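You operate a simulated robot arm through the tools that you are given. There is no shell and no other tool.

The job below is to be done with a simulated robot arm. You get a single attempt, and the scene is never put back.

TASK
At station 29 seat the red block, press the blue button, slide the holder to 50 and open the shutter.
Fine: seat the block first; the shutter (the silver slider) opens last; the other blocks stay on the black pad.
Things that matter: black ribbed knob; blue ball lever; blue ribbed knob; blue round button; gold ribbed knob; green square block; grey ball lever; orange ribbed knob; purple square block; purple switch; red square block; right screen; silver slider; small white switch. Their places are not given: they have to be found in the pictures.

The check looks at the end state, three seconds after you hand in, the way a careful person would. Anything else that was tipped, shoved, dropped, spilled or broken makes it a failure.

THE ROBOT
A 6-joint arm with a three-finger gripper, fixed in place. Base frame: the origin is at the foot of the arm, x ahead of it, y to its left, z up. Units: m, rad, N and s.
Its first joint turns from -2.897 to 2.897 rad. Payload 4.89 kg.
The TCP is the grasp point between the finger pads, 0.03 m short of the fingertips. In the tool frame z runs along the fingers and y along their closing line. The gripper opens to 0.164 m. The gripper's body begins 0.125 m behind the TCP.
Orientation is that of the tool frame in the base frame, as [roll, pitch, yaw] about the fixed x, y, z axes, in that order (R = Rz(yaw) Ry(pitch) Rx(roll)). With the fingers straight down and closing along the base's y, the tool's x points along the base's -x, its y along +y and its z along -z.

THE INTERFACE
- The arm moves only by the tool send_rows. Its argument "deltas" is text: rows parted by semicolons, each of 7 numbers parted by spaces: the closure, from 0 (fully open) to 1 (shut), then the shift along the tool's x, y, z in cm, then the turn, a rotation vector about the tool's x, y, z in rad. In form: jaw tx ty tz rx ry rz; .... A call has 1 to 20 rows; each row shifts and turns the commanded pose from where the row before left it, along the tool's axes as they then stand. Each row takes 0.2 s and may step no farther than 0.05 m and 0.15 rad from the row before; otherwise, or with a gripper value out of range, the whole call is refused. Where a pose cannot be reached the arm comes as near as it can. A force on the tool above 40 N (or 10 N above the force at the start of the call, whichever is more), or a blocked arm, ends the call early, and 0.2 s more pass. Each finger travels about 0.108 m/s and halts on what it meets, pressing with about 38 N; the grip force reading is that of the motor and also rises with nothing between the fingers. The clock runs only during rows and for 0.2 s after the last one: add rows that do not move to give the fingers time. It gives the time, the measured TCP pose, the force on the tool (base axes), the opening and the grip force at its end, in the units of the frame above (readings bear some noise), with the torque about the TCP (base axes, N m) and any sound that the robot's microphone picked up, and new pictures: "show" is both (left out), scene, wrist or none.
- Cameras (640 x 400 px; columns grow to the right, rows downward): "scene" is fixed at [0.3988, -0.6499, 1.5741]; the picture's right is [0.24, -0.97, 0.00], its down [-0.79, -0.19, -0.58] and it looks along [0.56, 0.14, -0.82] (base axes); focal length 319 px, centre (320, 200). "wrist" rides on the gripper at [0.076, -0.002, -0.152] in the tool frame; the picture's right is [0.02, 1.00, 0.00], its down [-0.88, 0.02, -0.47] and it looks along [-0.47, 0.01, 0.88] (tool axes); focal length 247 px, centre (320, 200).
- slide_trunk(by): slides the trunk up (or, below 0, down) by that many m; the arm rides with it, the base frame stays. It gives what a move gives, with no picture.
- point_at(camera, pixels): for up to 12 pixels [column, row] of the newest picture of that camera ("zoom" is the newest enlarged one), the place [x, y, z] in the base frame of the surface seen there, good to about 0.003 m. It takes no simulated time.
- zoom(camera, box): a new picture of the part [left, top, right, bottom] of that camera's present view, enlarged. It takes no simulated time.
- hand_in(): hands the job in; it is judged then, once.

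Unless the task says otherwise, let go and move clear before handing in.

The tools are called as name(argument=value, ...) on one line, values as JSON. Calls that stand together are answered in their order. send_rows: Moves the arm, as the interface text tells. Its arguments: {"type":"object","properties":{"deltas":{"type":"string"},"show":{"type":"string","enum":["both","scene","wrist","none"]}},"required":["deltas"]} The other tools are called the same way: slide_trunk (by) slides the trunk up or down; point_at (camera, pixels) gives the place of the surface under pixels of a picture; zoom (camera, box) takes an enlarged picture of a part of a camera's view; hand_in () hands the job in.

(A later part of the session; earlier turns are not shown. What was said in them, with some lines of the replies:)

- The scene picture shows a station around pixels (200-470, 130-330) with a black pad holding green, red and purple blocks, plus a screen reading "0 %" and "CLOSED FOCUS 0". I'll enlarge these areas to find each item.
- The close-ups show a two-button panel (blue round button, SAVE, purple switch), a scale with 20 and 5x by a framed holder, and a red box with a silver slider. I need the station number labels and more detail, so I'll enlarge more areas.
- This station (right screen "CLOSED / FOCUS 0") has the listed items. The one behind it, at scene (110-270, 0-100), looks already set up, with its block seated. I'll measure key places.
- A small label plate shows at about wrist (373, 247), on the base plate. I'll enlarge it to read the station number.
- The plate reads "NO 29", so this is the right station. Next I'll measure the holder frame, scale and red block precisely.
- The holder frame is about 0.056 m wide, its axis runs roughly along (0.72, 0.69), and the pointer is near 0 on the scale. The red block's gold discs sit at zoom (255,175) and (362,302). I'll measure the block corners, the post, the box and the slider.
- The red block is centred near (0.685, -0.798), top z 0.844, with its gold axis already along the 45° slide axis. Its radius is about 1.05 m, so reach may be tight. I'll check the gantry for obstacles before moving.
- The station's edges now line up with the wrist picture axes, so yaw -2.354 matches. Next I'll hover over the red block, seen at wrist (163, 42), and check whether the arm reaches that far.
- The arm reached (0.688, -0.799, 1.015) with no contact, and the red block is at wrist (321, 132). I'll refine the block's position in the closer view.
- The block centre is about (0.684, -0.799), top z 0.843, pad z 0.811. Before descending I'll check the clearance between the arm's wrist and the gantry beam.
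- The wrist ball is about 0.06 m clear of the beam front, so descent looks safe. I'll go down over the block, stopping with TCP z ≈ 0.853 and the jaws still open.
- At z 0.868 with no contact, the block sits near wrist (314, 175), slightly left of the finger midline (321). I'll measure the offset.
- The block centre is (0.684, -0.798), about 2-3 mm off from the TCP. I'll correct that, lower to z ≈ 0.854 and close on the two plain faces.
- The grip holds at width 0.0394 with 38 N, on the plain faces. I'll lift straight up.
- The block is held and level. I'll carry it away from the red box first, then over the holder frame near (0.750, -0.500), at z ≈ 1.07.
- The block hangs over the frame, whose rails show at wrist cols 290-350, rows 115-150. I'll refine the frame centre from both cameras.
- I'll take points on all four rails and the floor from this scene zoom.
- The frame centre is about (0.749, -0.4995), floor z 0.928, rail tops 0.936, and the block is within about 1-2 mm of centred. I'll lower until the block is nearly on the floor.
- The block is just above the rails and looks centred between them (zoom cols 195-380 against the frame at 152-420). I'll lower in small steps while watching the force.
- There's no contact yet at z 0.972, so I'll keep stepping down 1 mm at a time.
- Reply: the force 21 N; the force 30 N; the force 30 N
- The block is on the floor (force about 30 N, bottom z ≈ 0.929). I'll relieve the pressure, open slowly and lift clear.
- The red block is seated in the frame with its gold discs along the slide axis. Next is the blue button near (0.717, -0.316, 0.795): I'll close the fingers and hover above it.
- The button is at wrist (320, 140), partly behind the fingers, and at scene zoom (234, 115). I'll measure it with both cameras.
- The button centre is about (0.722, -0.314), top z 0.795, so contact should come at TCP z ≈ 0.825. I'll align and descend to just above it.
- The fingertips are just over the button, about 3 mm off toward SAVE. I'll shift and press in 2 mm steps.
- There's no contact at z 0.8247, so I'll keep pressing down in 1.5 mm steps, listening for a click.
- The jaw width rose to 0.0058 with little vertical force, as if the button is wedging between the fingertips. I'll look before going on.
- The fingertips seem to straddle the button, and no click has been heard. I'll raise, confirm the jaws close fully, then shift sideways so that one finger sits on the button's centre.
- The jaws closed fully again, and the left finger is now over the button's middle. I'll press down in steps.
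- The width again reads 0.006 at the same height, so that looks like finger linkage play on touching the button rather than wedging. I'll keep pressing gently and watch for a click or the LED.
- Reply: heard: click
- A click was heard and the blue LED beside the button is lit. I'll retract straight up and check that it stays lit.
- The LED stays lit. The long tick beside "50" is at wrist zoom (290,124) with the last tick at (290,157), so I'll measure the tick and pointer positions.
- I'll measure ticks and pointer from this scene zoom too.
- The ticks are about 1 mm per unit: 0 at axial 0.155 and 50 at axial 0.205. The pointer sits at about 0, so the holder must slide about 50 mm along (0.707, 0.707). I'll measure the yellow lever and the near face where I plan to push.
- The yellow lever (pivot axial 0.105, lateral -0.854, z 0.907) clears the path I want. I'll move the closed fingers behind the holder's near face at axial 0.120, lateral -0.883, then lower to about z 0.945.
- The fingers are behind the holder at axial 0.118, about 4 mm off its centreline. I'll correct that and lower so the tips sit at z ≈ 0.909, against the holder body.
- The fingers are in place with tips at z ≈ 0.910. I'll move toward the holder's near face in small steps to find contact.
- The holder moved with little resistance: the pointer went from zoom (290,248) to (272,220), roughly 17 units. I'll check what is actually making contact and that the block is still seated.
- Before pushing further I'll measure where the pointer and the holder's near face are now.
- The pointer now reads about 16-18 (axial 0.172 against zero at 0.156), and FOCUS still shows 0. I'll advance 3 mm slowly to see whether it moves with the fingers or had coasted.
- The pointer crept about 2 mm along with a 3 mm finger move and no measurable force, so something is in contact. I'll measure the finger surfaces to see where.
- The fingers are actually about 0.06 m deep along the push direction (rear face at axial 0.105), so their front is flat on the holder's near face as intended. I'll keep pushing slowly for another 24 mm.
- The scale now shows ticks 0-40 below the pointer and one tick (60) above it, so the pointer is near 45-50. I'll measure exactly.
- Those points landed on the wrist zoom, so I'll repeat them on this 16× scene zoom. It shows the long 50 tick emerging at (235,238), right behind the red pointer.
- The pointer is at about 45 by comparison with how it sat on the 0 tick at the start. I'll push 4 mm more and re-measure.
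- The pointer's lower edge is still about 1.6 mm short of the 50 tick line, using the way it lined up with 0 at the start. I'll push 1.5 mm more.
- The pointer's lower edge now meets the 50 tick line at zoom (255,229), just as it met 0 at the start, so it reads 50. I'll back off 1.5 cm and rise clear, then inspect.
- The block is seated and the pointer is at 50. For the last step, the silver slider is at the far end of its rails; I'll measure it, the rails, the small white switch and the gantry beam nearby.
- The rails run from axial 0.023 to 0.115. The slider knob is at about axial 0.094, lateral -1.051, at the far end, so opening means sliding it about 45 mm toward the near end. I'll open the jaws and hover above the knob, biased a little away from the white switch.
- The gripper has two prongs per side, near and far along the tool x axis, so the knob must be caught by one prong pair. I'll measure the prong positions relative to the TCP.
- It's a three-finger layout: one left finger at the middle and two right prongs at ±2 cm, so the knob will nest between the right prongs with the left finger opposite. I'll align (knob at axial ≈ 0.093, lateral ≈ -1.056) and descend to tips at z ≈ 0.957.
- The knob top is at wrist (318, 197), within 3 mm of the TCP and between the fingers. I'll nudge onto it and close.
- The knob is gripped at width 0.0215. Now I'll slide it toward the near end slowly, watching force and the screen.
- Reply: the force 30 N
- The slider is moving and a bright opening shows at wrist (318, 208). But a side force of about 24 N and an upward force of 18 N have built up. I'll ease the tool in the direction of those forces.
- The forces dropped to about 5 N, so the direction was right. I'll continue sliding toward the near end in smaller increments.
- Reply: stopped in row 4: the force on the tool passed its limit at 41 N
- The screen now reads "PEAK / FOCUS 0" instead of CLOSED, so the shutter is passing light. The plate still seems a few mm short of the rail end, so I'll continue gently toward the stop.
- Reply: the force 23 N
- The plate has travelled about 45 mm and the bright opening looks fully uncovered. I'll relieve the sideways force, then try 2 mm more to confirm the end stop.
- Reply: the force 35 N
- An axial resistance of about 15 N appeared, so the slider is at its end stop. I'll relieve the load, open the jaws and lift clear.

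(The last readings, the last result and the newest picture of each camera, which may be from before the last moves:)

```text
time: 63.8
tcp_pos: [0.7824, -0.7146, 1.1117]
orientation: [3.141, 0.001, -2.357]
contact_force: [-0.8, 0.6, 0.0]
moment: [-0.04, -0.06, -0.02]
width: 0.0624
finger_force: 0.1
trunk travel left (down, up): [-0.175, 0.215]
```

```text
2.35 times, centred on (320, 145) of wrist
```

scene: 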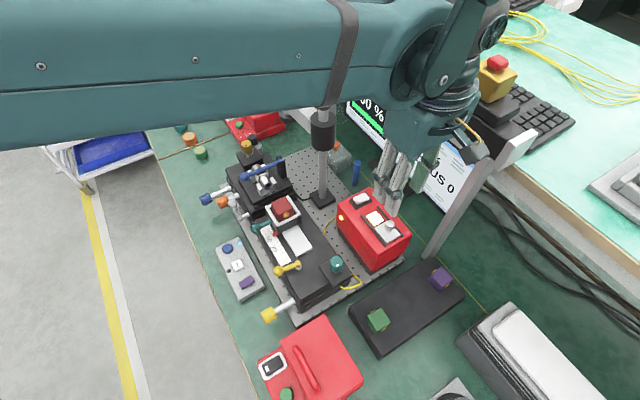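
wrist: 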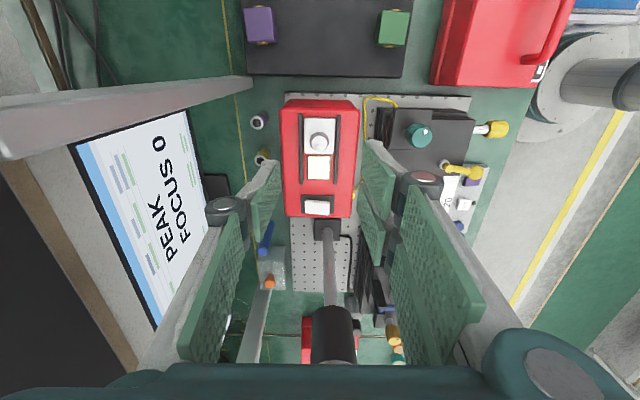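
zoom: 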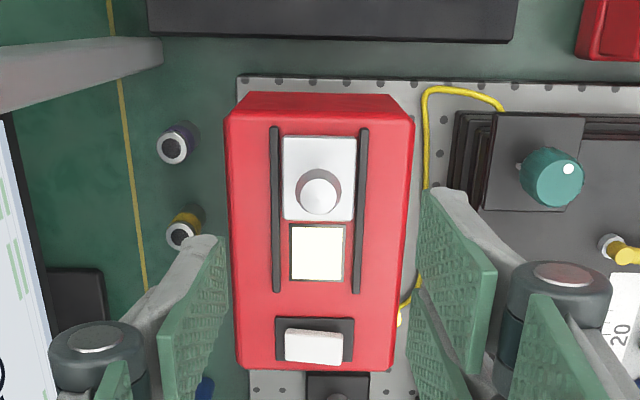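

The shutter plate is at the near end with the opening fully exposed. I'll move the arm clear toward its start and check the whole station.

send_rows(deltas="0.62 0.1 4.3 -0.6 0 0 0; 0.62 0.1 4.3 -0.6 0 0 0; 0.62 0.1 4.3 -0.6 0 0 0; 0.62 0.1 4.3 -0.6 0 0 0; 0.62 0.1 4.3 -0.6 0 0 0; 0.62 0.1 4.3 -0.6 0 0 0; 0.62 0.1 4.3 -0.6 0 0 0; 0.62 0.1 4.3 -0.6 0 0 0; 0.62 0.1 4.3 -0.6 0 0 0; 0.62 4 0 0 0 0 0; 0.62 4 0 0 0 0 0; 0.62 4 0 0 0 0 0; 0.62 0 0 0 0 0 0")

zoom(camera="scene", box=[190, 120, 350, 300])

zoom(camera="scene", box=[330, 60, 490, 200])

zoom(camera="scene", box=[250, 200, 320, 255])

zoom(camera="scene", box=[200, 225, 280, 305])

```text
time: 66.5
tcp_pos: [0.4153, -0.5344, 1.164]
orientation: [3.14, 0.0, -2.357]
contact_force: [0.4, -1.5, -0.4]
moment: [0.09, 0.03, 0.01]
width: 0.0625
finger_force: 0.1
trunk travel left (down, up): [-0.175, 0.215]
```

scene: 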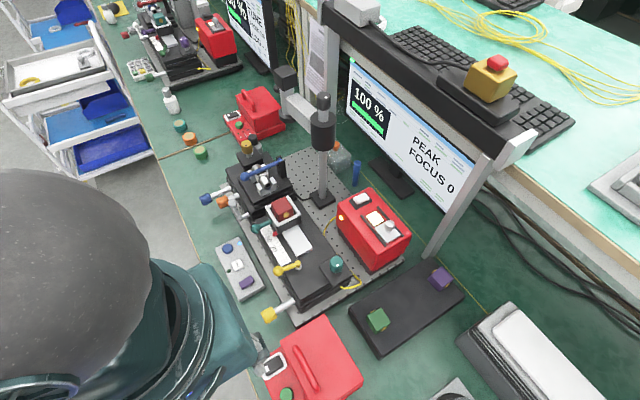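
wrist: 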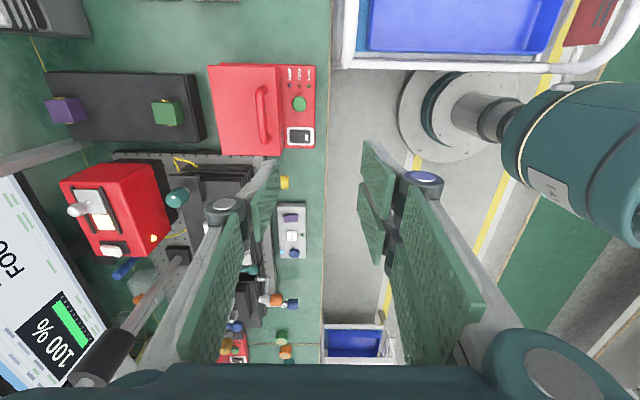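

```text
2.22 times, centred on (270, 210) of scene
```

zoom: 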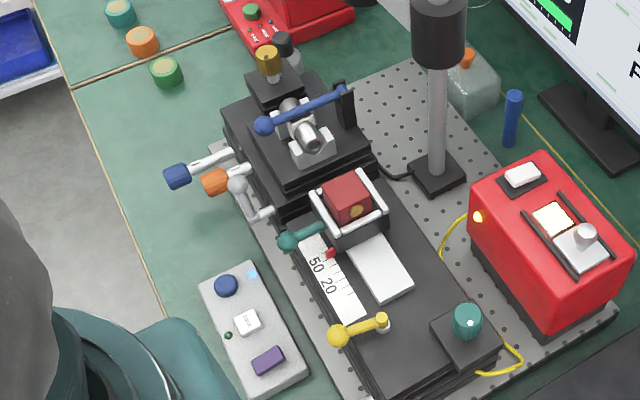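

```text
2.86 times, centred on (410, 130) of scene
```

zoom: 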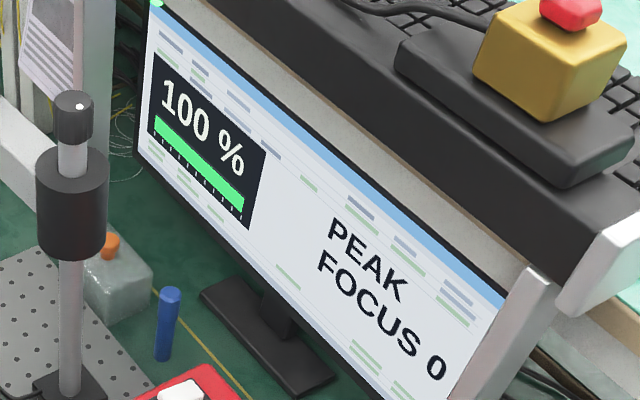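

```text
7.27 times, centred on (285, 228) of scene
```

zoom: 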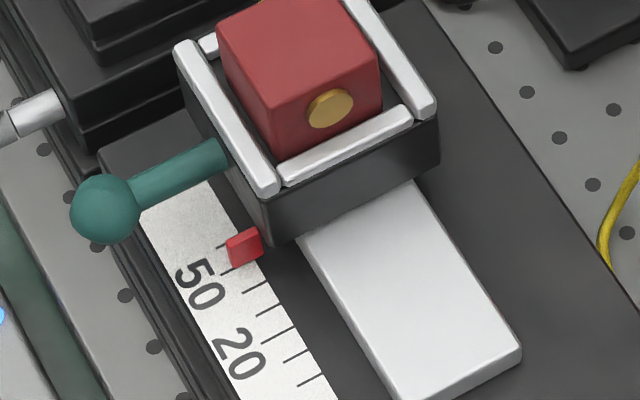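

```text
5.00 times, centred on (240, 265) of scene
```

zoom: 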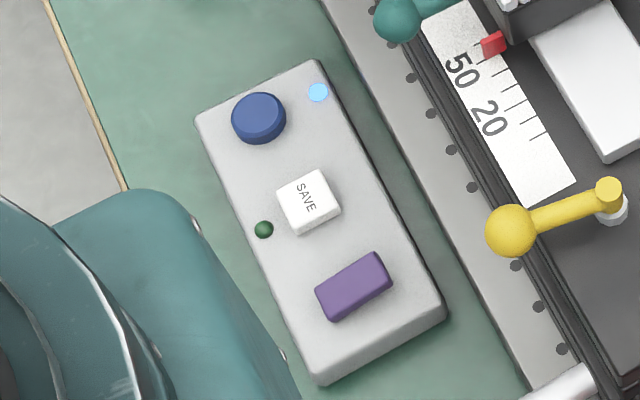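

The screen shows 100 % / PEAK and the blue LED is lit. The pointer is on the 50 tick, the red block sits in the frame, the green and purple blocks are still on the pad, and the arm is clear. I'm handing in.

hand_in()

```text
The job is handed in.
```

All four steps at station 29 are done, in the order you asked, and the job is handed in. The hand-in gave no verdict, so this is what my last pictures and readings showed:

- **Red block:** it sits in the holder frame with its gold discs along the slide. It looked about 2 mm off centre to one side, within the pocket's slack.
- **Blue button:** it clicked once when pressed, and the blue light beside it has stayed on. On my first try the fingertips straddled the button and nothing registered.
- **Holder:** the pointer is on the 50 mark, which I judge accurate to about half a unit.
- **Shutter:** I opened it last, sliding it to its end stop until the bright opening was fully uncovered. Midway one push hit the arm's 41 N limit and stopped, with no visible damage.

The station screen went from "0 % / CLOSED" to "100 % / PEAK". The green and purple blocks are still on the black pad, I saw nothing else moved or tipped, and the arm was clear when I handed in.
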